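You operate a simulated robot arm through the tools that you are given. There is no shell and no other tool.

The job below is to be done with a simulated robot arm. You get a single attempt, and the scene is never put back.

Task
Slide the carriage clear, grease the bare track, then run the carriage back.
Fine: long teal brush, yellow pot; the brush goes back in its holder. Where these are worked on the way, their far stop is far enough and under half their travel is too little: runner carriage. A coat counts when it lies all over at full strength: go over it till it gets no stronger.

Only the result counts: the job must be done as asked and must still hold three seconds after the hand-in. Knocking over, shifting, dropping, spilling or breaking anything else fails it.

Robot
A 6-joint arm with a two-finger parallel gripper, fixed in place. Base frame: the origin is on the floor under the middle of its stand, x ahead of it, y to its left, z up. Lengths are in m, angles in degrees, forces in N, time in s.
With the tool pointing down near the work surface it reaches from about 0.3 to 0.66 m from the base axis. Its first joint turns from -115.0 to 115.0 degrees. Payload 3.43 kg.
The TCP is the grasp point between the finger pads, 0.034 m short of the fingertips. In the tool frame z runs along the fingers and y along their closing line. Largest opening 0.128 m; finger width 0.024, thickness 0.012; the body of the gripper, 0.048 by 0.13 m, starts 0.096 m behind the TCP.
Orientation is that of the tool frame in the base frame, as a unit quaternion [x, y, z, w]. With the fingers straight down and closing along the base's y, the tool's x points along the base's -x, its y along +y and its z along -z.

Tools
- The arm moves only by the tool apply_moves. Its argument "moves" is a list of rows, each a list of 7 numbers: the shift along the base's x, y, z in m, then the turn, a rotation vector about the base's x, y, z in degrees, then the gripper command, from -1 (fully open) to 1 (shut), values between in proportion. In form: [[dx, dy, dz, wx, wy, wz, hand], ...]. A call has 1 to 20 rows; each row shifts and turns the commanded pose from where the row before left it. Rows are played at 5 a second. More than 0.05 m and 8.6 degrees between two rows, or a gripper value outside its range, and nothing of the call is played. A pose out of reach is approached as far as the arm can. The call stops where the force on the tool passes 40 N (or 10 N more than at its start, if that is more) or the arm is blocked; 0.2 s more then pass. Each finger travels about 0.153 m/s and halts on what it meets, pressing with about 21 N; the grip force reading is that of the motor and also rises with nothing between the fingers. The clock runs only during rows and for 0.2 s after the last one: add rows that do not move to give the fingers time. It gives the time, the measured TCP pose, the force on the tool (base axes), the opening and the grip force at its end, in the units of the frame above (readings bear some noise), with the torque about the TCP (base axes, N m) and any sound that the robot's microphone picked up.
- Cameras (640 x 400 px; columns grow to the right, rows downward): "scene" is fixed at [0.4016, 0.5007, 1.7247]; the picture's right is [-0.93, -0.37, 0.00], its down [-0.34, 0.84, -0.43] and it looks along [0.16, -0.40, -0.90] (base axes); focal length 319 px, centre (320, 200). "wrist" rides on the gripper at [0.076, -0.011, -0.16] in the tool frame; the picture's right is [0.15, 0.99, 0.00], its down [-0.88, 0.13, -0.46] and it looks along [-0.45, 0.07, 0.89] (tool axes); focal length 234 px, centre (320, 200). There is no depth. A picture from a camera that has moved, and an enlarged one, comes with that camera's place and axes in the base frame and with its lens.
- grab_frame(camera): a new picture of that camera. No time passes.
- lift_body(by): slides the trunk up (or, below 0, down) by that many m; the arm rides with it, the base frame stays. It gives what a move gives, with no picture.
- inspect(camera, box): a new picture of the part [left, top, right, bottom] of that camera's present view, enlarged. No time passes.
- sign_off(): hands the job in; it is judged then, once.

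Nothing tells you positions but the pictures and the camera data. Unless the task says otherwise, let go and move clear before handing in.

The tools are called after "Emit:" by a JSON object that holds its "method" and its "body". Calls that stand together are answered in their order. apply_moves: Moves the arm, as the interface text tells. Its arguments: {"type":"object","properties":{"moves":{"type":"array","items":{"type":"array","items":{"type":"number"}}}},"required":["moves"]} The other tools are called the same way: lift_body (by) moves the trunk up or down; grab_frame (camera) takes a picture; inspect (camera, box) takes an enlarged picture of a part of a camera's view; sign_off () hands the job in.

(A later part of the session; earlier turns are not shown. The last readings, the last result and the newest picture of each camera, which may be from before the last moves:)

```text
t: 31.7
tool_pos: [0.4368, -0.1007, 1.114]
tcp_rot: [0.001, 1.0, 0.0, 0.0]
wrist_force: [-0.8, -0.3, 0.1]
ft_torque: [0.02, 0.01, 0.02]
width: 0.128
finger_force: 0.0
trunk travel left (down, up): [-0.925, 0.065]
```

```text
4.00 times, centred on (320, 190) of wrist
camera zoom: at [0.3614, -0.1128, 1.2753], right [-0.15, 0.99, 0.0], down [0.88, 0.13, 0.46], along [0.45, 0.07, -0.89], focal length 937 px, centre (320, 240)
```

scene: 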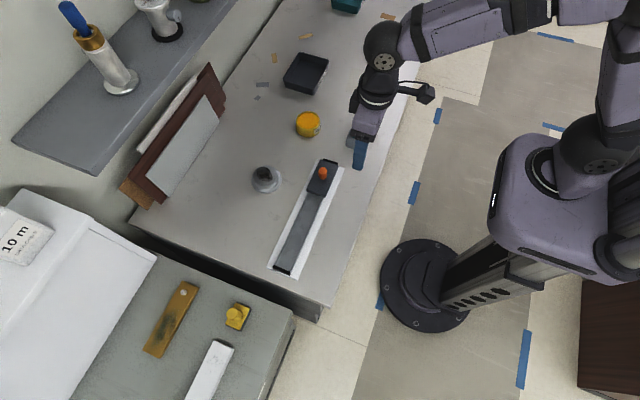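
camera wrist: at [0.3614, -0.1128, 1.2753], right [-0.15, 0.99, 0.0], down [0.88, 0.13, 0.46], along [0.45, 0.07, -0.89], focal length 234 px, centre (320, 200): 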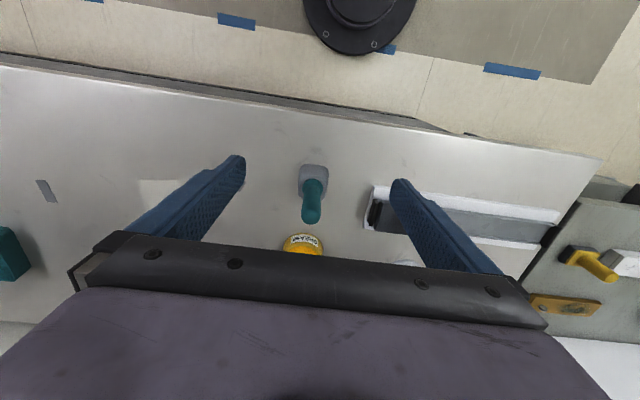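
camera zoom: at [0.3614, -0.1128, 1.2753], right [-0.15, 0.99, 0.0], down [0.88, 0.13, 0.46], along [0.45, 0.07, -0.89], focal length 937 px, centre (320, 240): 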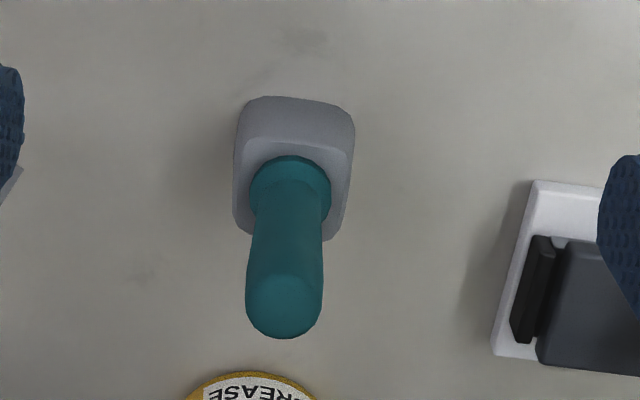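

The brush handle axis is at about (0.520,-0.100). I'll move above it, narrow the fingers a little and descend around the handle.

Emit:
{"method": "apply_moves", "body": {"moves": [[0.04, 0, 0, 0, 0, 0, -0.6], [0.04, 0, 0, 0, 0, 0, -0.3], [0.003, 0.0007, 0, 0, 0, 0, -0.3], [0, 0, -0.03, 0, 0, 0, -0.3], [0, 0, 0, 0, 0, 0, -0.3]]}}

Emit:
{"method": "grab_frame", "body": {"camera": "wrist"}}

Emit:
{"method": "inspect", "body": {"camera": "scene", "box": [300, 80, 400, 160]}}

```text
t: 32.9
tool_pos: [0.5186, -0.0986, 1.0855]
tcp_rot: [0.0, 1.0, 0.0, 0.0]
wrist_force: [0.2, -0.5, -0.5]
ft_torque: [-0.04, -0.03, -0.01]
width: 0.0834
finger_force: 0.0
trunk travel left (down, up): [-0.925, 0.065]
```

```text
taken
camera wrist: at [0.4422, -0.1101, 1.2451], right [-0.15, 0.99, 0.0], down [0.88, 0.13, 0.46], along [0.45, 0.07, -0.89], focal length 234 px, centre (320, 200)
```

wrist: 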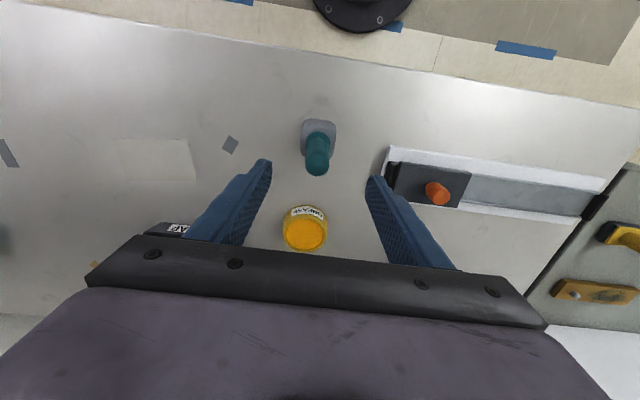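

```text
5.00 times, centred on (350, 120) of scene
camera zoom: at [0.4016, 0.5007, 1.7247], right [-0.93, -0.37, 0.0], down [-0.34, 0.84, -0.43], along [0.16, -0.4, -0.9], focal length 1595 px, centre (170, 600)
```

zoom: 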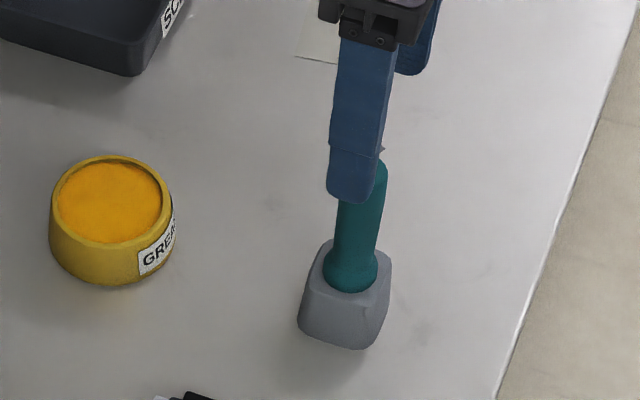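

Emit:
{"method": "inspect", "body": {"camera": "wrist", "box": [260, 90, 390, 190]}}

Emit:
{"method": "inspect", "body": {"camera": "wrist", "box": [260, 180, 380, 260]}}

```text
4.00 times, centred on (325, 140) of wrist
camera zoom: at [0.4422, -0.1101, 1.2451], right [-0.15, 0.99, 0.0], down [0.88, 0.13, 0.46], along [0.45, 0.07, -0.89], focal length 937 px, centre (300, 440)
```

zoom: 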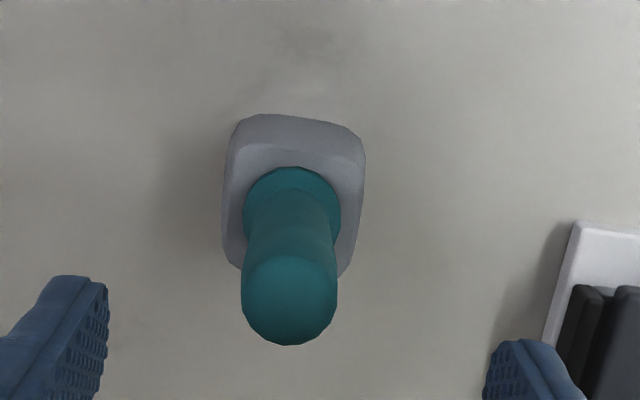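

```text
5.00 times, centred on (320, 220) of wrist
camera zoom: at [0.4422, -0.1101, 1.2451], right [-0.15, 0.99, 0.0], down [0.88, 0.13, 0.46], along [0.45, 0.07, -0.89], focal length 1171 px, centre (320, 100)
```

zoom: 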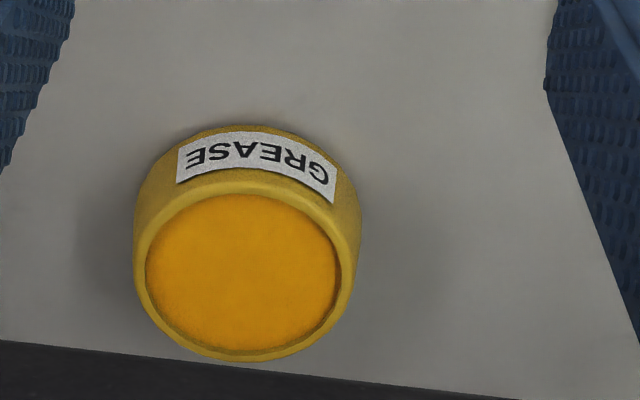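

The handle axis is at (0.521,-0.1005) with its top at ~1.02 and the holder top at ~0.92. I'll descend to z≈0.985 and grip.

Emit:
{"method": "apply_moves", "body": {"moves": [[0.001, -0.001, -0.03, 0, 0, 0, -0.2], [0, 0, -0.03, 0, 0, 0, -0.2], [0, 0, -0.02, 0, 0, 0, -0.2], [0, 0, -0.02, 0, 0, 0, -0.2], [0, 0, 0, 0, 0, 0, -0.2]]}}

Emit:
{"method": "inspect", "body": {"camera": "wrist", "box": [230, 100, 410, 240]}}

Emit:
{"method": "inspect", "body": {"camera": "scene", "box": [300, 80, 400, 160]}}

```text
t: 34.1
tool_pos: [0.5178, -0.0973, 0.9842]
tcp_rot: [0.0, 1.0, 0.0, 0.0]
wrist_force: [0.5, 1.1, 0.3]
ft_torque: [0.05, -0.03, -0.01]
width: 0.0767
finger_force: 0.0
trunk travel left (down, up): [-0.925, 0.065]
```

```text
2.86 times, centred on (320, 170) of wrist
camera zoom: at [0.4424, -0.1105, 1.1446], right [-0.15, 0.99, 0.0], down [0.88, 0.13, 0.46], along [0.45, 0.07, -0.89], focal length 669 px, centre (320, 286)
```

zoom: 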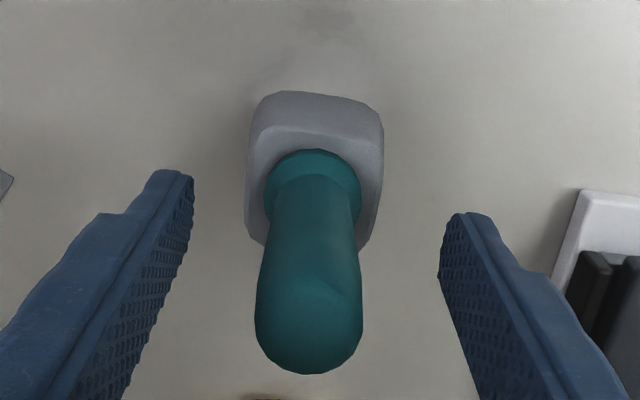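

```text
5.00 times, centred on (350, 120) of scene
camera zoom: at [0.4016, 0.5007, 1.7247], right [-0.93, -0.37, 0.0], down [-0.34, 0.84, -0.43], along [0.16, -0.4, -0.9], focal length 1595 px, centre (170, 600)
```

zoom: 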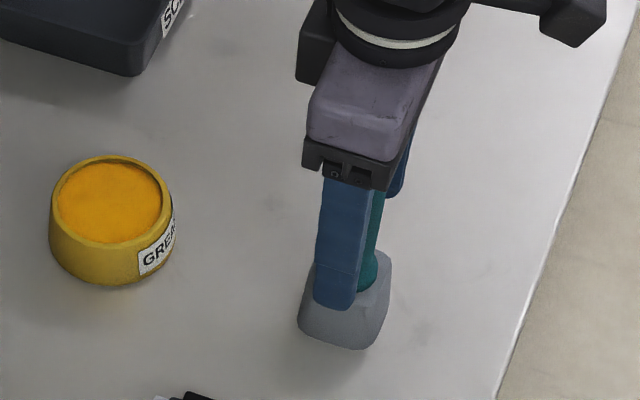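

Emit:
{"method": "apply_moves", "body": {"moves": [[0.003, -0.0025, 0, 0, 0, 0, -0.2], [0, 0, 0, 0, 0, 0, -0.2]]}}

Emit:
{"method": "inspect", "body": {"camera": "wrist", "box": [230, 100, 410, 240]}}

```text
t: 34.7
tool_pos: [0.521, -0.1003, 0.985]
tcp_rot: [0.0, 1.0, 0.0, 0.0]
wrist_force: [0.2, 0.9, 0.6]
ft_torque: [-0.03, -0.01, 0.0]
width: 0.0769
finger_force: 0.1
trunk travel left (down, up): [-0.925, 0.065]
```

```text
2.86 times, centred on (320, 170) of wrist
camera zoom: at [0.4462, -0.1128, 1.1443], right [-0.15, 0.99, 0.0], down [0.88, 0.13, 0.46], along [0.45, 0.07, -0.89], focal length 669 px, centre (320, 286)
```

zoom: 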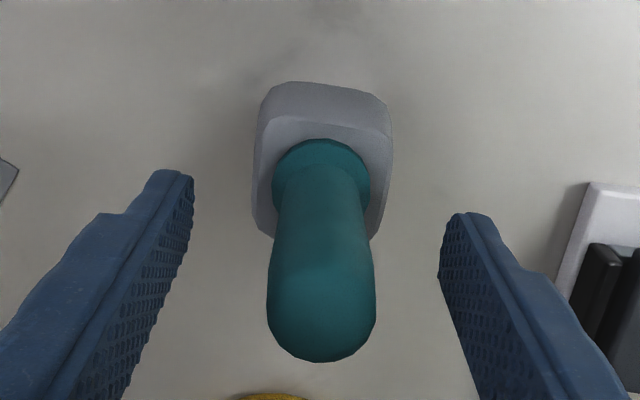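

Well centred. Closing the gripper on the handle.

Emit:
{"method": "apply_moves", "body": {"moves": [[0, 0, 0, 0, 0, 0, 0.3], [0, 0, 0, 0, 0, 0, 0.6], [0, 0, 0, 0, 0, 0, 1], [0, 0, 0, 0, 0, 0, 1], [0, 0, 0, 0, 0, 0, 1]]}}

Emit:
{"method": "inspect", "body": {"camera": "wrist", "box": [230, 100, 410, 240]}}

```text
t: 35.9
tool_pos: [0.521, -0.1007, 0.9843]
tcp_rot: [0.0, 1.0, 0.0, 0.0]
wrist_force: [0.2, 0.9, -0.9]
ft_torque: [0.01, 0.02, 0.01]
width: 0.0302
finger_force: 20.7
trunk travel left (down, up): [-0.925, 0.065]
```

```text
2.86 times, centred on (320, 170) of wrist
camera zoom: at [0.4462, -0.1127, 1.1442], right [-0.15, 0.99, 0.0], down [0.88, 0.13, 0.46], along [0.45, 0.07, -0.89], focal length 669 px, centre (320, 286)
```

zoom: 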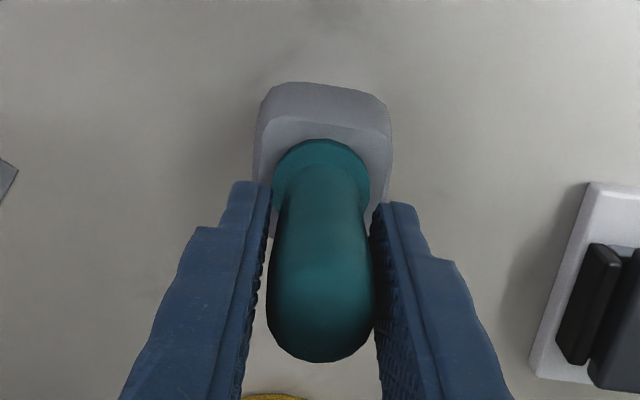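

Gripped, with an opening of 30 mm. I'll lift straight up slowly.

Emit:
{"method": "apply_moves", "body": {"moves": [[0, 0, 0.01, 0, 0, 0, 1], [0, 0, 0.02, 0, 0, 0, 1], [0, 0, 0.02, 0, 0, 0, 1], [0, 0, 0.02, 0, 0, 0, 1], [0, 0, 0.02, 0, 0, 0, 1], [0, 0, 0.02, 0, 0, 0, 1], [0, 0, 0, 0, 0, 0, 1]]}}

Emit:
{"method": "grab_frame", "body": {"camera": "wrist"}}

Emit:
{"method": "inspect", "body": {"camera": "scene", "box": [290, 60, 410, 160]}}

```text
t: 37.5
tool_pos: [0.5229, -0.0995, 1.0952]
tcp_rot: [0.0, 1.0, -0.001, 0.0]
wrist_force: [0.0, -0.8, -1.7]
ft_torque: [0.04, 0.02, -0.01]
width: 0.0306
finger_force: 21.1
trunk travel left (down, up): [-0.925, 0.065]
```

```text
taken
camera wrist: at [0.4472, -0.1127, 1.2551], right [-0.15, 0.99, 0.0], down [0.88, 0.13, 0.46], along [0.45, 0.07, -0.89], focal length 234 px, centre (320, 200)
```

wrist: 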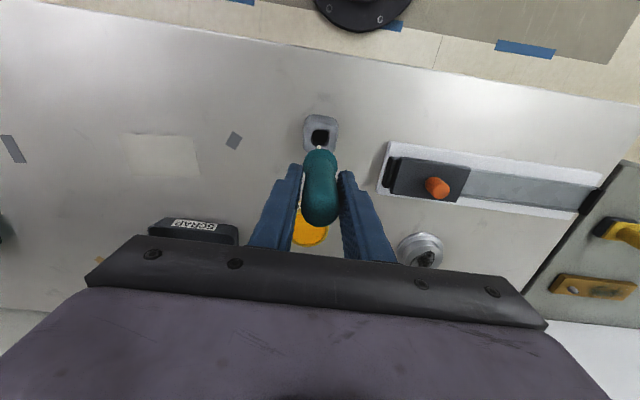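

```text
4.00 times, centred on (350, 110) of scene
camera zoom: at [0.4016, 0.5007, 1.7247], right [-0.93, -0.37, 0.0], down [-0.34, 0.84, -0.43], along [0.16, -0.4, -0.9], focal length 1276 px, centre (200, 560)
```

zoom: 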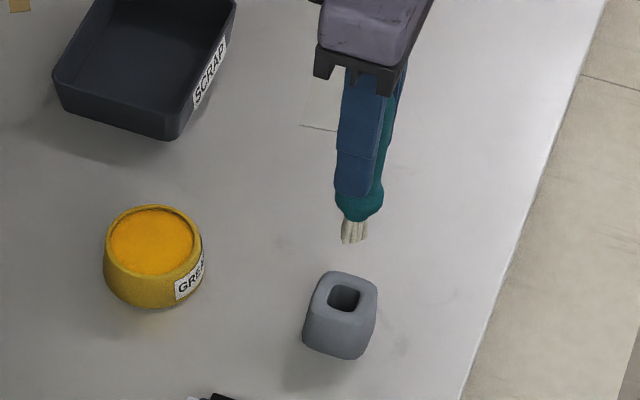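

Emit:
{"method": "inspect", "body": {"camera": "wrist", "box": [280, 100, 360, 160]}}

Emit:
{"method": "inspect", "body": {"camera": "scene", "box": [320, 90, 380, 155]}}

```text
6.67 times, centred on (320, 130) of wrist
camera zoom: at [0.4472, -0.1127, 1.2551], right [-0.15, 0.99, 0.0], down [0.88, 0.13, 0.46], along [0.45, 0.07, -0.89], focal length 1561 px, centre (320, 667)
```

zoom: 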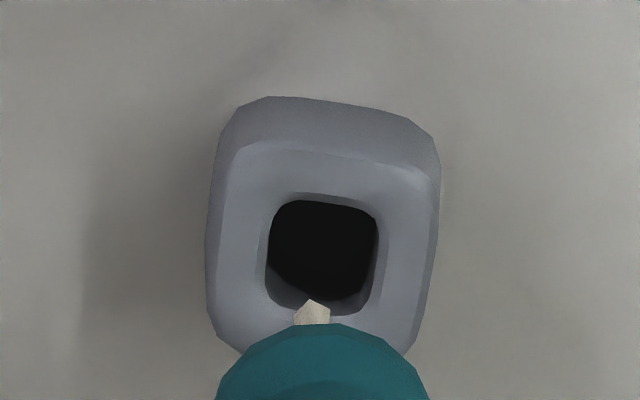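

```text
6.15 times, centred on (350, 122) of scene
camera zoom: at [0.4016, 0.5007, 1.7247], right [-0.93, -0.37, 0.0], down [-0.34, 0.84, -0.43], along [0.16, -0.4, -0.9], focal length 1963 px, centre (135, 677)
```

zoom: 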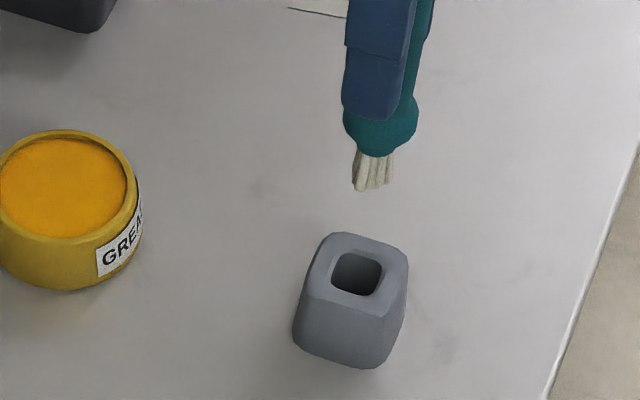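

The brush is out, with its bristle tip about 0.103 below the TCP. The pot centre is about (0.677,-0.100) with grease at z≈0.918. I'll move over it tilting 10° outward to keep it within reach.

Emit:
{"method": "apply_moves", "body": {"moves": [[0.034, 0, 0, 0, -2.5, 0, 1], [0.034, 0, 0, 0, -2.5, 0, 1], [0.034, 0, 0, 0, -2.5, 0, 1], [0.034, 0, 0, 0, -2.5, 0, 1], [0, 0, 0, 0, 0, 0, 1]]}}

Emit:
{"method": "grab_frame", "body": {"camera": "wrist"}}

Emit:
{"method": "inspect", "body": {"camera": "scene", "box": [260, 60, 380, 160]}}

```text
t: 38.7
tool_pos: [0.6572, -0.0997, 1.0928]
tcp_rot: [0.0, 0.996, 0.0, 0.088]
wrist_force: [-0.5, 0.2, -0.5]
ft_torque: [-0.01, 0.0, -0.03]
width: 0.0303
finger_force: 20.5
trunk travel left (down, up): [-0.925, 0.065]
```

```text
taken
camera wrist: at [0.555, -0.1126, 1.2375], right [-0.14, 0.99, -0.03], down [0.79, 0.13, 0.6], along [0.6, 0.07, -0.8], focal length 234 px, centre (320, 200)
```

wrist: 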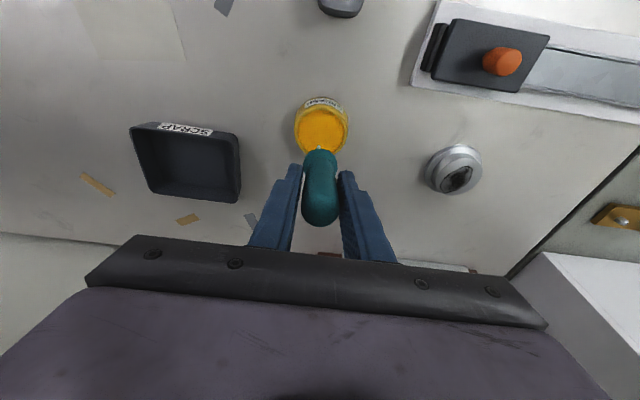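

```text
4.00 times, centred on (320, 110) of scene
camera zoom: at [0.4016, 0.5007, 1.7247], right [-0.93, -0.37, 0.0], down [-0.34, 0.84, -0.43], along [0.16, -0.4, -0.9], focal length 1276 px, centre (320, 560)
```

zoom: 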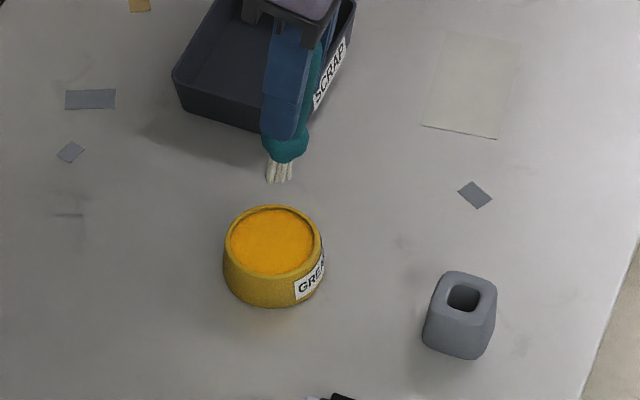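

Aligned over the pot. I'll descend in stages.

Emit:
{"method": "apply_moves", "body": {"moves": [[0, 0, -0.02, 0, 0, 0, 1], [0, 0, -0.02, 0, 0, 0, 1], [0, 0, -0.02, 0, 0, 0, 1], [0, 0, 0, 0, 0, 0, 1]]}}

Emit:
{"method": "inspect", "body": {"camera": "wrist", "box": [260, 80, 380, 160]}}

Emit:
{"method": "inspect", "body": {"camera": "scene", "box": [280, 90, 340, 150]}}

```text
t: 39.7
tool_pos: [0.6592, -0.0995, 1.032]
tcp_rot: [0.0, 0.996, 0.0, 0.087]
wrist_force: [-0.6, 0.2, -0.3]
ft_torque: [-0.02, -0.06, -0.02]
width: 0.0307
finger_force: 21.1
trunk travel left (down, up): [-0.925, 0.065]
```

```text
5.00 times, centred on (320, 120) of wrist
camera zoom: at [0.5574, -0.113, 1.1758], right [-0.14, 0.99, -0.03], down [0.79, 0.13, 0.6], along [0.6, 0.07, -0.8], focal length 1171 px, centre (320, 600)
```

zoom: 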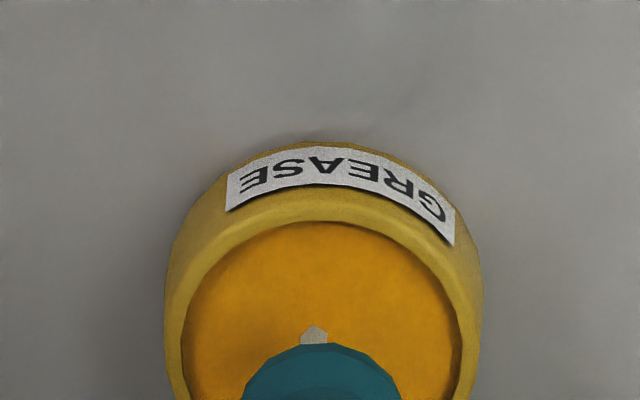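

```text
6.67 times, centred on (310, 120) of scene
camera zoom: at [0.4016, 0.5007, 1.7247], right [-0.93, -0.37, 0.0], down [-0.34, 0.84, -0.43], along [0.16, -0.4, -0.9], focal length 2127 px, centre (387, 733)
```

zoom: 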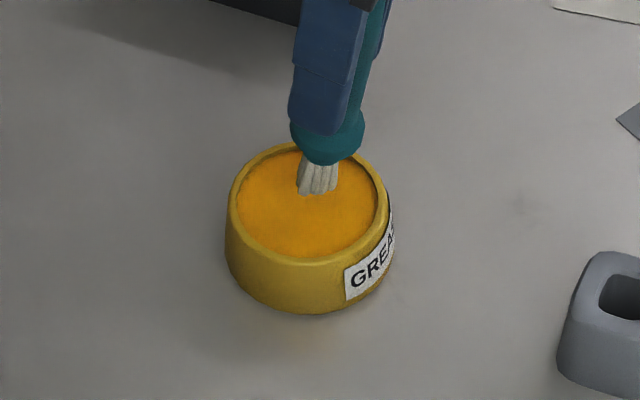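

Emit:
{"method": "apply_moves", "body": {"moves": [[0, 0, -0.006, 0, 0, 0, 1], [0, 0, 0, 0, 0, 0, 1]]}}

Emit:
{"method": "inspect", "body": {"camera": "scene", "box": [290, 100, 330, 140]}}

Emit:
{"method": "apply_moves", "body": {"moves": [[0, 0, -0.006, 0, 0, 0, 1], [0, 0, 0, 0, 0, 0, 1]]}}

Emit:
{"method": "inspect", "body": {"camera": "scene", "box": [290, 100, 330, 140]}}

```text
t: 40.3
tool_pos: [0.6594, -0.1017, 1.0249]
tcp_rot: [0.0, 0.996, -0.001, 0.087]
wrist_force: [0.1, -0.1, -0.9]
ft_torque: [-0.01, -0.01, 0.0]
width: 0.0304
finger_force: 21.1
trunk travel left (down, up): [-0.925, 0.065]
```

```text
10.00 times, centred on (310, 120) of scene
camera zoom: at [0.4016, 0.5007, 1.7247], right [-0.93, -0.37, 0.0], down [-0.34, 0.84, -0.43], along [0.16, -0.4, -0.9], focal length 3190 px, centre (420, 1000)
```

zoom: 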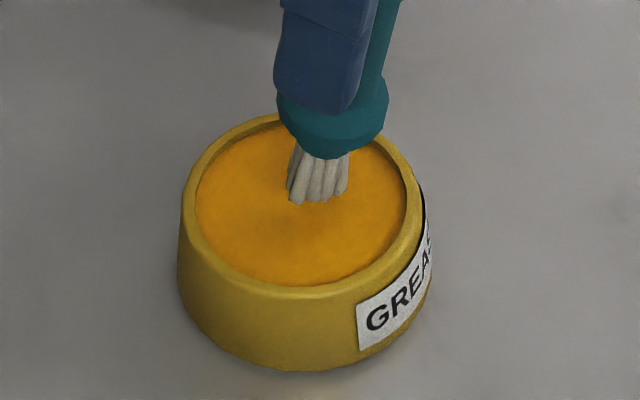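

```text
t: 40.9
tool_pos: [0.6599, -0.0995, 1.0211]
tcp_rot: [0.0, 0.996, 0.0, 0.088]
wrist_force: [0.6, 0.3, 0.0]
ft_torque: [-0.03, -0.04, -0.01]
width: 0.0309
finger_force: 20.8
trunk travel left (down, up): [-0.925, 0.065]
```

```text
10.00 times, centred on (310, 120) of scene
camera zoom: at [0.4016, 0.5007, 1.7247], right [-0.93, -0.37, 0.0], down [-0.34, 0.84, -0.43], along [0.16, -0.4, -0.9], focal length 3190 px, centre (420, 1000)
```

zoom: 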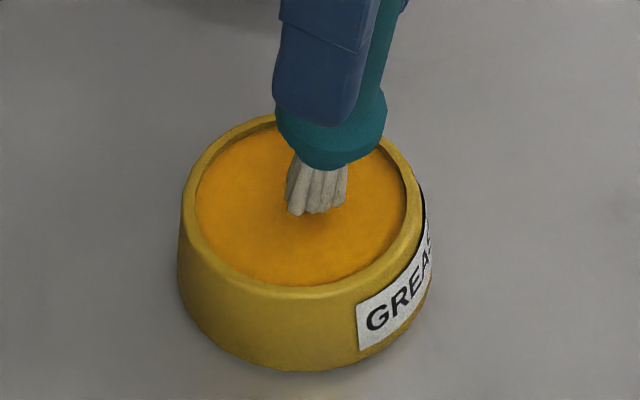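

Emit:
{"method": "apply_moves", "body": {"moves": [[0, 0, -0.005, 0, 0, 0, 1], [0, 0, 0, 0, 0, 0, 1]]}}

Emit:
{"method": "inspect", "body": {"camera": "scene", "box": [290, 100, 330, 140]}}

Emit:
{"method": "apply_moves", "body": {"moves": [[0, 0, -0.005, 0, 0, 0, 1], [0, 0, 0, 0, 0, 0, 1]]}}

Emit:
{"method": "inspect", "body": {"camera": "scene", "box": [290, 100, 330, 140]}}

Emit:
{"method": "inspect", "body": {"camera": "wrist", "box": [260, 60, 380, 160]}}

```text
t: 41.5
tool_pos: [0.6586, -0.1012, 1.0167]
tcp_rot: [0.0, 0.996, 0.0, 0.088]
wrist_force: [0.3, 0.4, -1.0]
ft_torque: [-0.01, -0.01, -0.04]
width: 0.0303
finger_force: 21.2
trunk travel left (down, up): [-0.925, 0.065]
```

```text
10.00 times, centred on (310, 120) of scene
camera zoom: at [0.4016, 0.5007, 1.7247], right [-0.93, -0.37, 0.0], down [-0.34, 0.84, -0.43], along [0.16, -0.4, -0.9], focal length 3190 px, centre (420, 1000)
```

zoom: 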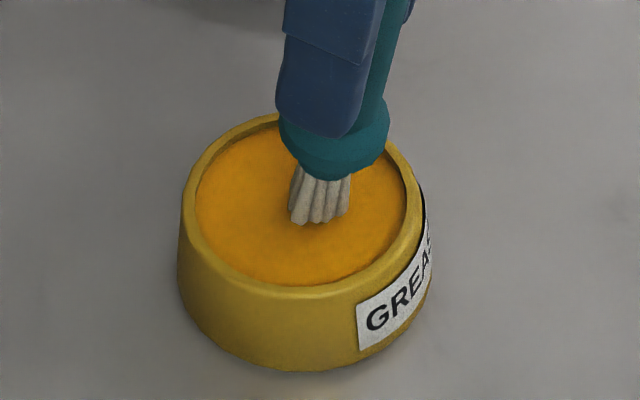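

```text
t: 42.1
tool_pos: [0.6582, -0.1005, 1.0159]
tcp_rot: [0.0, 0.996, -0.001, 0.091]
wrist_force: [-0.6, 0.2, 17.2]
ft_torque: [-0.03, -0.11, 0.01]
width: 0.0305
finger_force: 21.5
trunk travel left (down, up): [-0.925, 0.065]
```

```text
10.00 times, centred on (310, 120) of scene
camera zoom: at [0.4016, 0.5007, 1.7247], right [-0.93, -0.37, 0.0], down [-0.34, 0.84, -0.43], along [0.16, -0.4, -0.9], focal length 3190 px, centre (420, 1000)
```

zoom: 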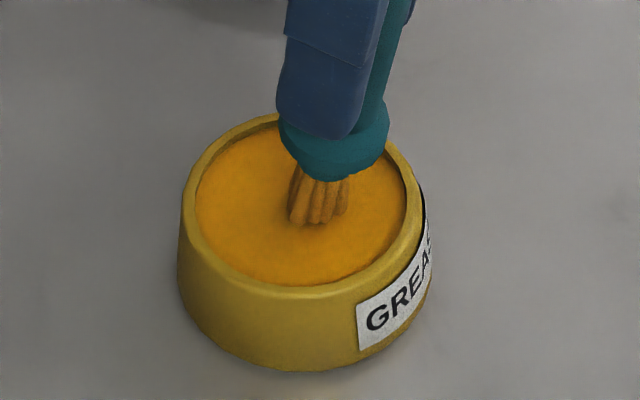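

```text
4.00 times, centred on (320, 110) of wrist
camera zoom: at [0.5552, -0.1128, 1.1596], right [-0.14, 0.99, -0.03], down [0.78, 0.13, 0.61], along [0.61, 0.07, -0.79], focal length 937 px, centre (320, 560)
```

zoom: 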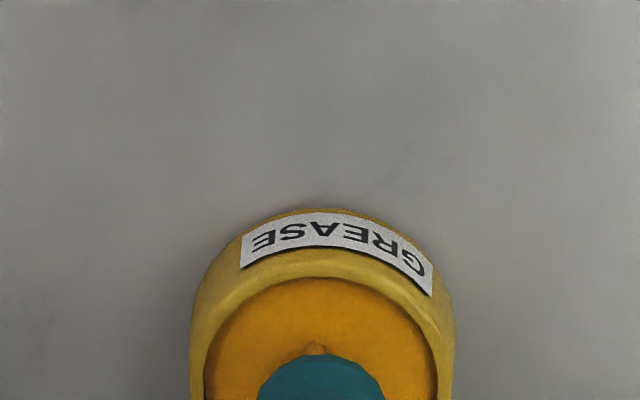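

The bristles turned orange, so the brush is loaded and the grease surface gives firm contact. I'll lift out and look at the bristles.

Emit:
{"method": "apply_moves", "body": {"moves": [[0, 0, 0.005, 0, 0, 0, 1], [0, 0, 0.02, 0, 0, 0, 1], [0, 0, 0.03, 0, 0, 0, 1], [0, 0, 0.03, 0, 0, 0, 1], [0, 0, 0, 0, 0, 0, 1]]}}

Emit:
{"method": "inspect", "body": {"camera": "scene", "box": [280, 80, 340, 140]}}

Emit:
{"method": "grab_frame", "body": {"camera": "wrist"}}

```text
t: 43.3
tool_pos: [0.658, -0.1003, 1.0971]
tcp_rot: [0.0, 0.996, 0.0, 0.086]
wrist_force: [0.7, -0.3, -0.9]
ft_torque: [0.01, 0.01, -0.02]
width: 0.0304
finger_force: 20.9
trunk travel left (down, up): [-0.925, 0.065]
```

```text
6.67 times, centred on (310, 110) of scene
camera zoom: at [0.4016, 0.5007, 1.7247], right [-0.93, -0.37, 0.0], down [-0.34, 0.84, -0.43], along [0.16, -0.4, -0.9], focal length 2127 px, centre (387, 800)
```

zoom: 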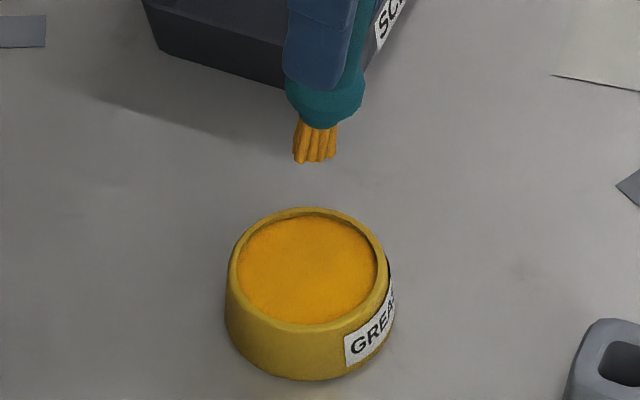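

```text
taken
camera wrist: at [0.5568, -0.1127, 1.2431], right [-0.14, 0.99, -0.03], down [0.79, 0.13, 0.6], along [0.6, 0.07, -0.8], focal length 234 px, centre (320, 200)
```

wrist: 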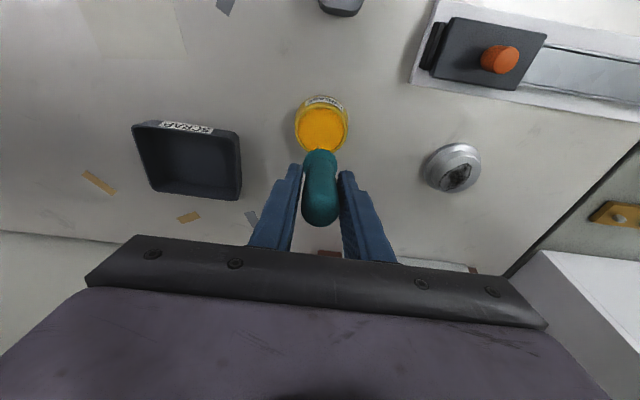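

The brush is loaded. I'll raise the trunk a little for reach and clearance, then carry the brush over to the bared track while straightening the tool.

Emit:
{"method": "lift_body", "body": {"by": 0.05}}

Emit:
{"method": "apply_moves", "body": {"moves": [[-0.017, 0.04, 0, 0, 1.7, 0, 1], [-0.017, 0.04, 0, 0, 1.7, 0, 1], [-0.017, 0.04, 0, 0, 1.7, 0, 1], [-0.017, 0.04, 0, 0, 1.7, 0, 1], [-0.017, 0.04, 0, 0, 1.7, 0, 1], [-0.013, 0.04, 0, 0, 1.5, 0, 1], [0, 0.02, 0, 0, 0, 0, 1], [0, 0, -0.03, 0, 0, 0, 1], [0, 0, -0.03, 0, 0, 0, 1], [0, 0, 0, 0, 0, 0, 1]]}}

Emit:
{"method": "grab_frame", "body": {"camera": "wrist"}}

Emit:
{"method": "inspect", "body": {"camera": "scene", "box": [260, 120, 360, 280]}}

```text
t: 44.2
tool_pos: [0.6583, -0.1002, 1.1478]
tcp_rot: [0.0, 0.996, 0.001, 0.087]
wrist_force: [-0.4, 1.0, 0.0]
ft_torque: [0.05, 0.03, -0.01]
width: 0.0304
finger_force: 20.6
trunk travel left (down, up): [-0.975, 0.015]
```

```text
t: 46.4
tool_pos: [0.5615, 0.1614, 1.0885]
tcp_rot: [0.0, 1.0, 0.0, -0.001]
wrist_force: [0.6, 1.0, -1.2]
ft_torque: [-0.01, -0.01, -0.02]
width: 0.0304
finger_force: 20.7
trunk travel left (down, up): [-0.975, 0.015]
```

```text
taken
camera wrist: at [0.4859, 0.1494, 1.2488], right [-0.15, 0.99, 0.0], down [0.88, 0.13, 0.46], along [0.45, 0.07, -0.89], focal length 234 px, centre (320, 200)
```

wrist: 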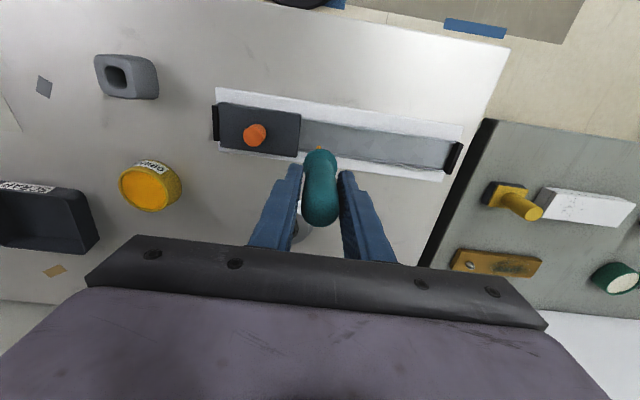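

```text
2.50 times, centred on (310, 200) of scene
camera zoom: at [0.4016, 0.5007, 1.7247], right [-0.93, -0.37, 0.0], down [-0.34, 0.84, -0.43], along [0.16, -0.4, -0.9], focal length 798 px, centre (345, 200)
```

zoom: 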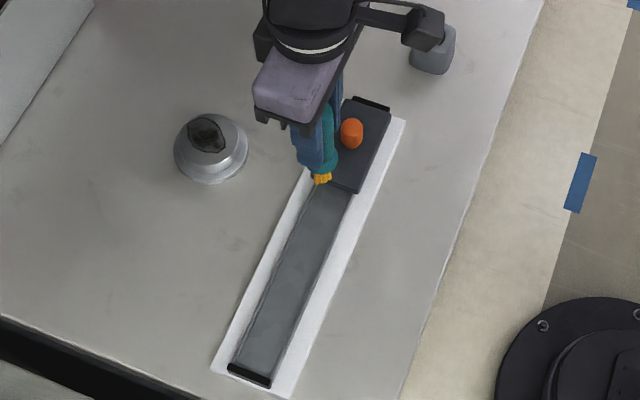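

Emit:
{"method": "inspect", "body": {"camera": "wrist", "box": [280, 100, 480, 220]}}

Emit:
{"method": "inspect", "body": {"camera": "scene", "box": [265, 175, 335, 275]}}

```text
3.20 times, centred on (380, 160) of wrist
camera zoom: at [0.4859, 0.1494, 1.2488], right [-0.15, 0.99, 0.0], down [0.88, 0.13, 0.46], along [0.45, 0.07, -0.89], focal length 749 px, centre (128, 328)
```

zoom: 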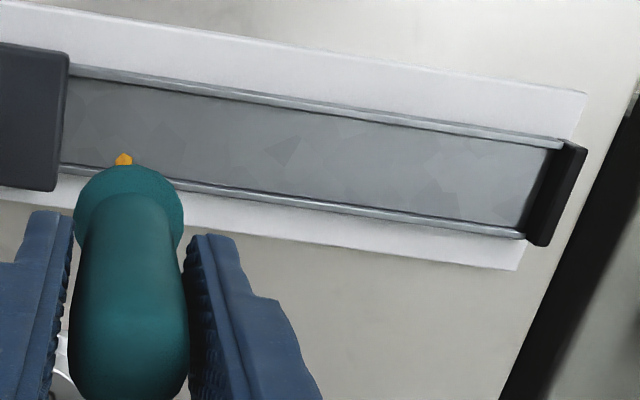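

```text
4.00 times, centred on (300, 225) of scene
camera zoom: at [0.4016, 0.5007, 1.7247], right [-0.93, -0.37, 0.0], down [-0.34, 0.84, -0.43], along [0.16, -0.4, -0.9], focal length 1276 px, centre (400, 100)
```

zoom: 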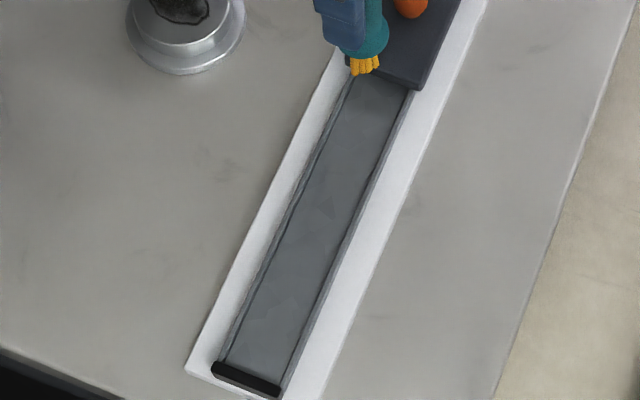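

The bed is x≈0.542–0.582, y≈0.133–0.360, z≈0.894. I'll lower the brush onto the bed near the carriage end and feel for contact.

Emit:
{"method": "apply_moves", "body": {"moves": [[0, -0.003, -0.03, 0, 0, 0, 1], [0, 0, -0.03, 0, 0, 0, 1], [0, 0, -0.02, 0, 0, 0, 1], [0, 0, 0, 0, 0, 0, 1]]}}

Emit:
{"method": "inspect", "body": {"camera": "scene", "box": [285, 155, 345, 205]}}

Emit:
{"method": "inspect", "body": {"camera": "wrist", "box": [250, 60, 390, 160]}}

```text
t: 47.4
tool_pos: [0.5617, 0.158, 1.0066]
tcp_rot: [0.0, 1.0, 0.0, 0.0]
wrist_force: [0.6, 0.1, -0.1]
ft_torque: [0.0, -0.02, 0.02]
width: 0.0305
finger_force: 21.0
trunk travel left (down, up): [-0.975, 0.015]
```

```text
8.00 times, centred on (315, 180) of scene
camera zoom: at [0.4016, 0.5007, 1.7247], right [-0.93, -0.37, 0.0], down [-0.34, 0.84, -0.43], along [0.16, -0.4, -0.9], focal length 2552 px, centre (360, 360)
```

zoom: 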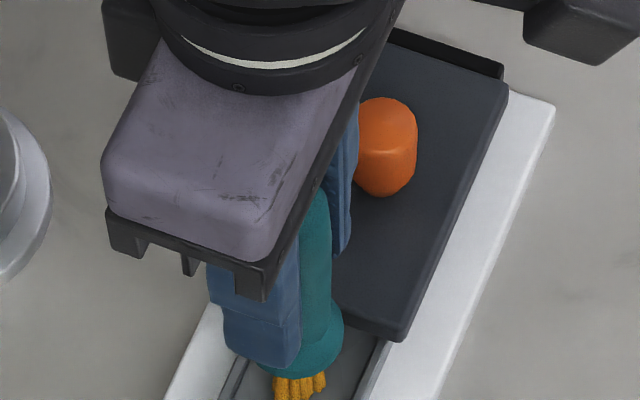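

```text
4.00 times, centred on (320, 110) of wrist
camera zoom: at [0.4859, 0.1457, 1.1673], right [-0.15, 0.99, 0.0], down [0.88, 0.13, 0.46], along [0.45, 0.07, -0.89], focal length 937 px, centre (320, 560)
```

zoom: 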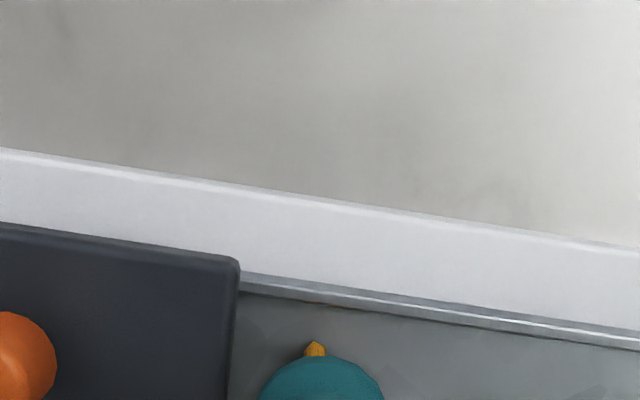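

Emit:
{"method": "apply_moves", "body": {"moves": [[0, 0, -0.003, 0, 0, 0, 1], [0, 0, 0, 0, 0, 0, 1]]}}

Emit:
{"method": "apply_moves", "body": {"moves": [[0, 0, -0.003, 0, 0, 0, 1], [0, 0, 0, 0, 0, 0, 1]]}}

Emit:
{"method": "apply_moves", "body": {"moves": [[0, 0, -0.003, 0, 0, 0, 1], [0, 0, 0, 0, 0, 0, 1]]}}

Emit:
{"method": "inspect", "body": {"camera": "scene", "box": [280, 175, 340, 225]}}

```text
t: 48.0
tool_pos: [0.5609, 0.1579, 1.0048]
tcp_rot: [0.001, 1.0, 0.0, -0.001]
wrist_force: [0.4, -0.2, -0.7]
ft_torque: [-0.02, -0.04, 0.01]
width: 0.0304
finger_force: 20.8
trunk travel left (down, up): [-0.975, 0.015]
```

```text
t: 48.6
tool_pos: [0.5622, 0.1575, 1.0047]
tcp_rot: [0.0, 1.0, 0.001, 0.002]
wrist_force: [-0.5, 1.4, 12.2]
ft_torque: [0.08, 0.03, -0.01]
width: 0.0307
finger_force: 21.2
trunk travel left (down, up): [-0.975, 0.015]
```

```text
t: 49.2
tool_pos: [0.5614, 0.1573, 1.0039]
tcp_rot: [0.0, 1.0, 0.001, 0.004]
wrist_force: [2.3, -1.4, 29.7]
ft_torque: [-0.11, -0.09, 0.03]
width: 0.0306
finger_force: 20.9
trunk travel left (down, up): [-0.975, 0.015]
```

```text
8.00 times, centred on (310, 200) of scene
camera zoom: at [0.4016, 0.5007, 1.7247], right [-0.93, -0.37, 0.0], down [-0.34, 0.84, -0.43], along [0.16, -0.4, -0.9], focal length 2552 px, centre (400, 200)
```

zoom: 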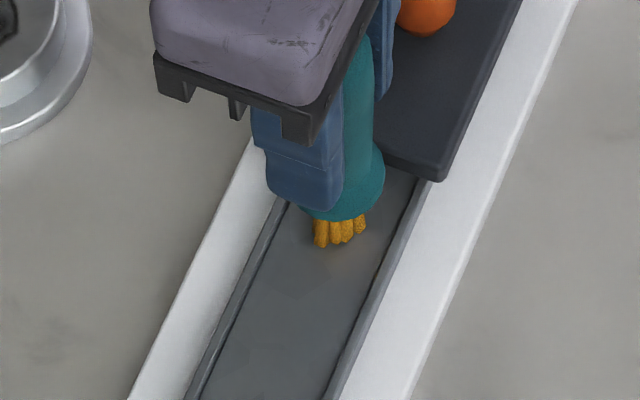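

Contact at TCP z≈1.004. I'll ease off to light pressure and make a first short stroke along +y.

Emit:
{"method": "apply_moves", "body": {"moves": [[0, 0, 0.0035, 0, 0, 0, 1], [0, 0.01, 0, 0, 0, 0, 1], [0, 0.01, 0, 0, 0, 0, 1], [0, 0.01, 0, 0, 0, 0, 1], [0, 0.01, 0, 0, 0, 0, 1], [0, 0.01, 0, 0, 0, 0, 1], [0, 0, 0, 0, 0, 0, 1]]}}

Emit:
{"method": "inspect", "body": {"camera": "scene", "box": [270, 165, 350, 285]}}

Emit:
{"method": "inspect", "body": {"camera": "wrist", "box": [230, 60, 450, 200]}}

```text
t: 50.8
tool_pos: [0.5593, 0.2057, 1.0027]
tcp_rot: [0.0, 1.0, 0.001, 0.001]
wrist_force: [-0.6, -11.5, 16.1]
ft_torque: [-1.06, 0.2, 0.06]
width: 0.0307
finger_force: 20.9
trunk travel left (down, up): [-0.975, 0.015]
```

```text
3.33 times, centred on (310, 225) of scene
camera zoom: at [0.4016, 0.5007, 1.7247], right [-0.93, -0.37, 0.0], down [-0.34, 0.84, -0.43], along [0.16, -0.4, -0.9], focal length 1064 px, centre (353, 117)
```

zoom: 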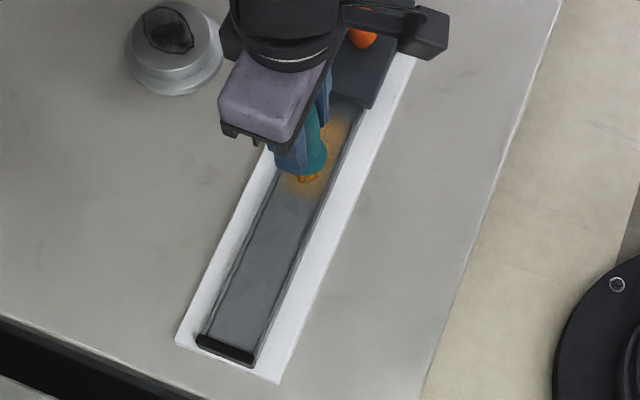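

```text
2.86 times, centred on (340, 130) of wrist
camera zoom: at [0.4839, 0.1928, 1.1635], right [-0.15, 0.99, 0.0], down [0.88, 0.13, 0.46], along [0.45, 0.07, -0.89], focal length 669 px, centre (263, 400)
```

zoom: 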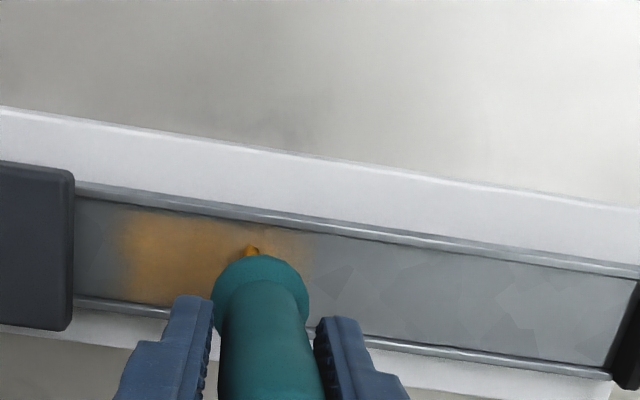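

It paints a band nearly the full width of the bed. Continuing the stroke toward the +y end.

Emit:
{"method": "apply_moves", "body": {"moves": [[0, 0.01, 0.001, 0, 0, 0, 1], [0, 0.01, 0, 0, 0, 0, 1], [0, 0.01, 0, 0, 0, 0, 1], [0, 0.01, 0, 0, 0, 0, 1], [0, 0.01, 0, 0, 0, 0, 1], [0, 0.01, 0, 0, 0, 0, 1], [0, 0.01, 0, 0, 0, 0, 1], [0, 0.01, 0, 0, 0, 0, 1], [0, 0.01, 0, 0, 0, 0, 1], [0, 0.01, 0, 0, 0, 0, 1], [0, 0, 0, 0, 0, 0, 1]]}}

Emit:
{"method": "inspect", "body": {"camera": "scene", "box": [270, 165, 350, 285]}}

Emit:
{"method": "inspect", "body": {"camera": "wrist", "box": [180, 60, 450, 220]}}

```text
t: 53.2
tool_pos: [0.5593, 0.3075, 1.0047]
tcp_rot: [0.0, 1.0, 0.0, 0.0]
wrist_force: [0.3, -0.5, -0.5]
ft_torque: [0.03, 0.0, 0.01]
width: 0.0307
finger_force: 20.7
trunk travel left (down, up): [-0.975, 0.015]
```

```text
3.33 times, centred on (310, 225) of scene
camera zoom: at [0.4016, 0.5007, 1.7247], right [-0.93, -0.37, 0.0], down [-0.34, 0.84, -0.43], along [0.16, -0.4, -0.9], focal length 1064 px, centre (353, 117)
```

zoom: 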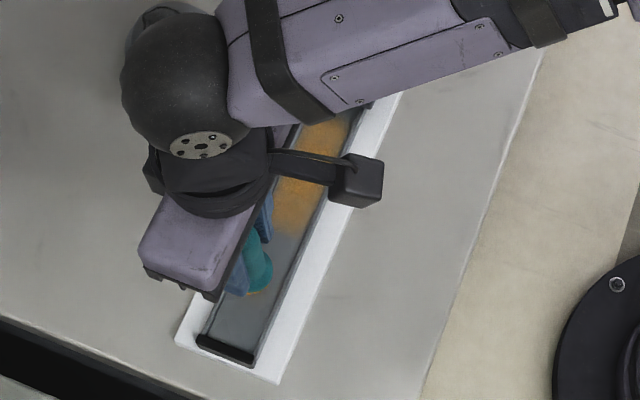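

```text
2.37 times, centred on (315, 140) of wrist
camera zoom: at [0.4858, 0.2959, 1.1655], right [-0.15, 0.99, 0.0], down [0.88, 0.13, 0.46], along [0.45, 0.07, -0.89], focal length 555 px, centre (332, 342)
```

zoom: 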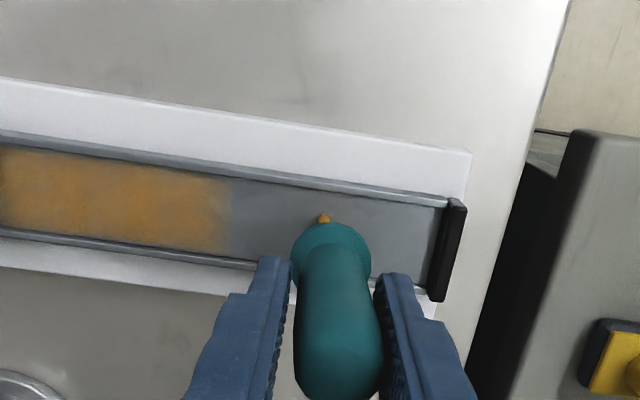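

Contact was lost partway. I'll lower slightly to restore light pressure and continue.

Emit:
{"method": "apply_moves", "body": {"moves": [[0, 0, -0.002, 0, 0, 0, 1], [0, 0, 0, 0, 0, 0, 1]]}}

Emit:
{"method": "apply_moves", "body": {"moves": [[0, 0, -0.002, 0, 0, 0, 1], [0, 0, 0, 0, 0, 0, 1]]}}

Emit:
{"method": "inspect", "body": {"camera": "wrist", "box": [180, 60, 450, 220]}}

```text
t: 53.8
tool_pos: [0.5597, 0.3076, 1.0036]
tcp_rot: [0.0, 1.0, 0.0, 0.0]
wrist_force: [0.2, 1.4, 1.8]
ft_torque: [0.13, 0.01, 0.0]
width: 0.0306
finger_force: 20.8
trunk travel left (down, up): [-0.975, 0.015]
```

```text
t: 54.4
tool_pos: [0.5605, 0.3072, 1.0039]
tcp_rot: [0.0, 1.0, 0.001, 0.001]
wrist_force: [0.6, 0.0, 7.8]
ft_torque: [-0.04, -0.1, 0.01]
width: 0.0304
finger_force: 21.5
trunk travel left (down, up): [-0.975, 0.015]
```

```text
2.37 times, centred on (315, 140) of wrist
camera zoom: at [0.4845, 0.2949, 1.1633], right [-0.15, 0.99, 0.0], down [0.88, 0.13, 0.46], along [0.45, 0.07, -0.89], focal length 555 px, centre (332, 342)
```

zoom: 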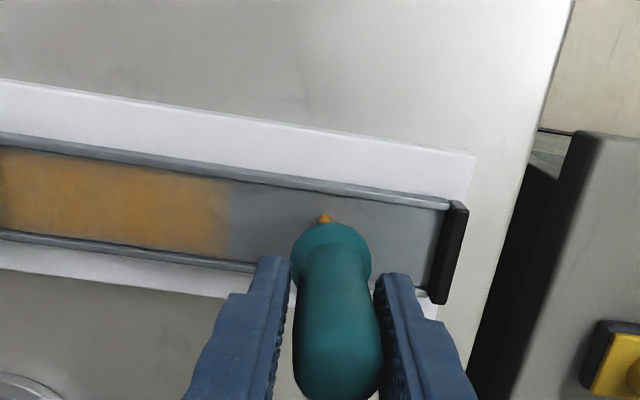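

Emit:
{"method": "apply_moves", "body": {"moves": [[0, -0.01, 0, 0, 0, 0, 1], [0, -0.01, 0, 0, 0, 0, 1], [0, 0.01, 0, 0, 0, 0, 1], [0, 0.01, 0, 0, 0, 0, 1], [0, 0, 0, 0, 0, 0, 1]]}}

Emit:
{"method": "inspect", "body": {"camera": "wrist", "box": [180, 60, 450, 220]}}

Emit:
{"method": "inspect", "body": {"camera": "scene", "box": [270, 205, 350, 285]}}

```text
t: 55.6
tool_pos: [0.5573, 0.306, 1.0032]
tcp_rot: [-0.001, 1.0, 0.001, 0.001]
wrist_force: [0.5, -9.5, 15.7]
ft_torque: [-1.01, -0.09, 0.01]
width: 0.0308
finger_force: 20.8
trunk travel left (down, up): [-0.975, 0.015]
```

```text
2.37 times, centred on (315, 140) of wrist
camera zoom: at [0.4826, 0.2931, 1.162], right [-0.15, 0.99, 0.0], down [0.88, 0.13, 0.46], along [0.45, 0.07, -0.89], focal length 555 px, centre (332, 342)
```

zoom: 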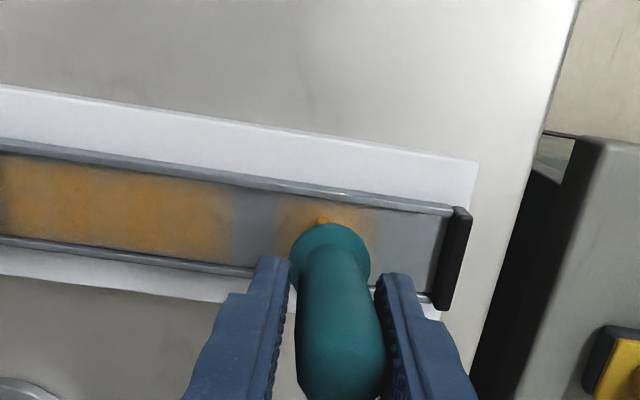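

```text
5.00 times, centred on (310, 245) of scene
camera zoom: at [0.4016, 0.5007, 1.7247], right [-0.93, -0.37, 0.0], down [-0.34, 0.84, -0.43], along [0.16, -0.4, -0.9], focal length 1595 px, centre (370, -25)
```

zoom: 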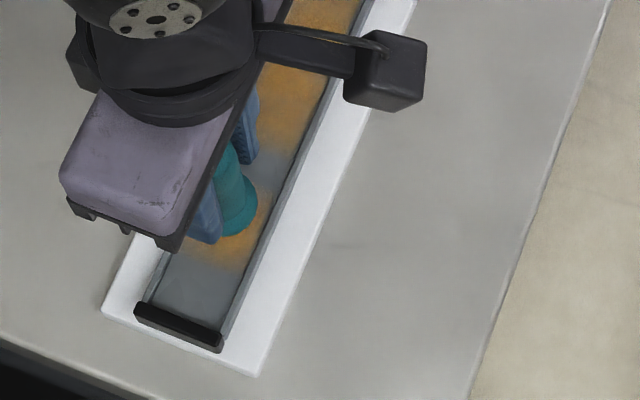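

Painting works with contact and motion. Continuing toward the +y stop.

Emit:
{"method": "apply_moves", "body": {"moves": [[0.002, 0.01, 0, 0, 0, 0, 1], [0, 0.01, 0, 0, 0, 0, 1], [0, 0.01, 0, 0, 0, 0, 1], [0, 0, 0, 0, 0, 0, 1]]}}

Emit:
{"method": "inspect", "body": {"camera": "wrist", "box": [180, 60, 450, 220]}}

Emit:
{"method": "inspect", "body": {"camera": "scene", "box": [270, 205, 350, 285]}}

```text
t: 56.6
tool_pos: [0.5591, 0.3344, 1.0012]
tcp_rot: [0.0, 1.0, 0.0, 0.002]
wrist_force: [3.2, -9.8, 13.8]
ft_torque: [-0.88, -0.34, -0.01]
width: 0.0308
finger_force: 21.2
trunk travel left (down, up): [-0.975, 0.015]
```

```text
2.37 times, centred on (315, 140) of wrist
camera zoom: at [0.4842, 0.3209, 1.1617], right [-0.15, 0.99, 0.0], down [0.88, 0.13, 0.46], along [0.45, 0.07, -0.89], focal length 555 px, centre (332, 342)
```

zoom: 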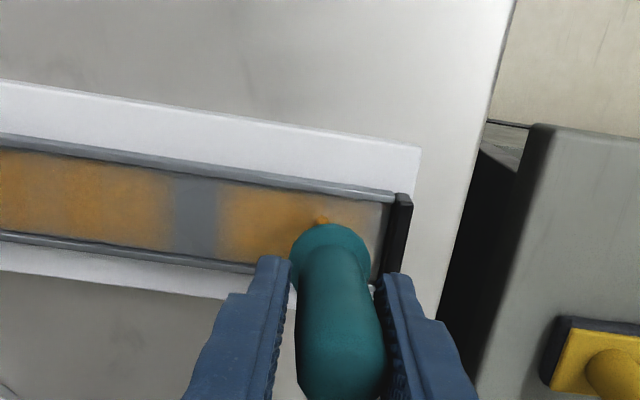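

```text
5.00 times, centred on (310, 245) of scene
camera zoom: at [0.4016, 0.5007, 1.7247], right [-0.93, -0.37, 0.0], down [-0.34, 0.84, -0.43], along [0.16, -0.4, -0.9], focal length 1595 px, centre (370, -25)
```

zoom: 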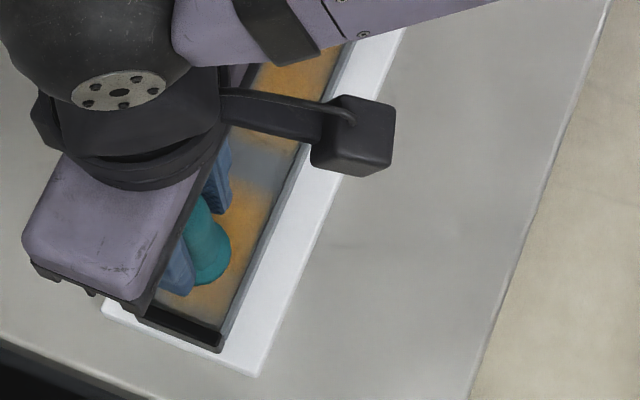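

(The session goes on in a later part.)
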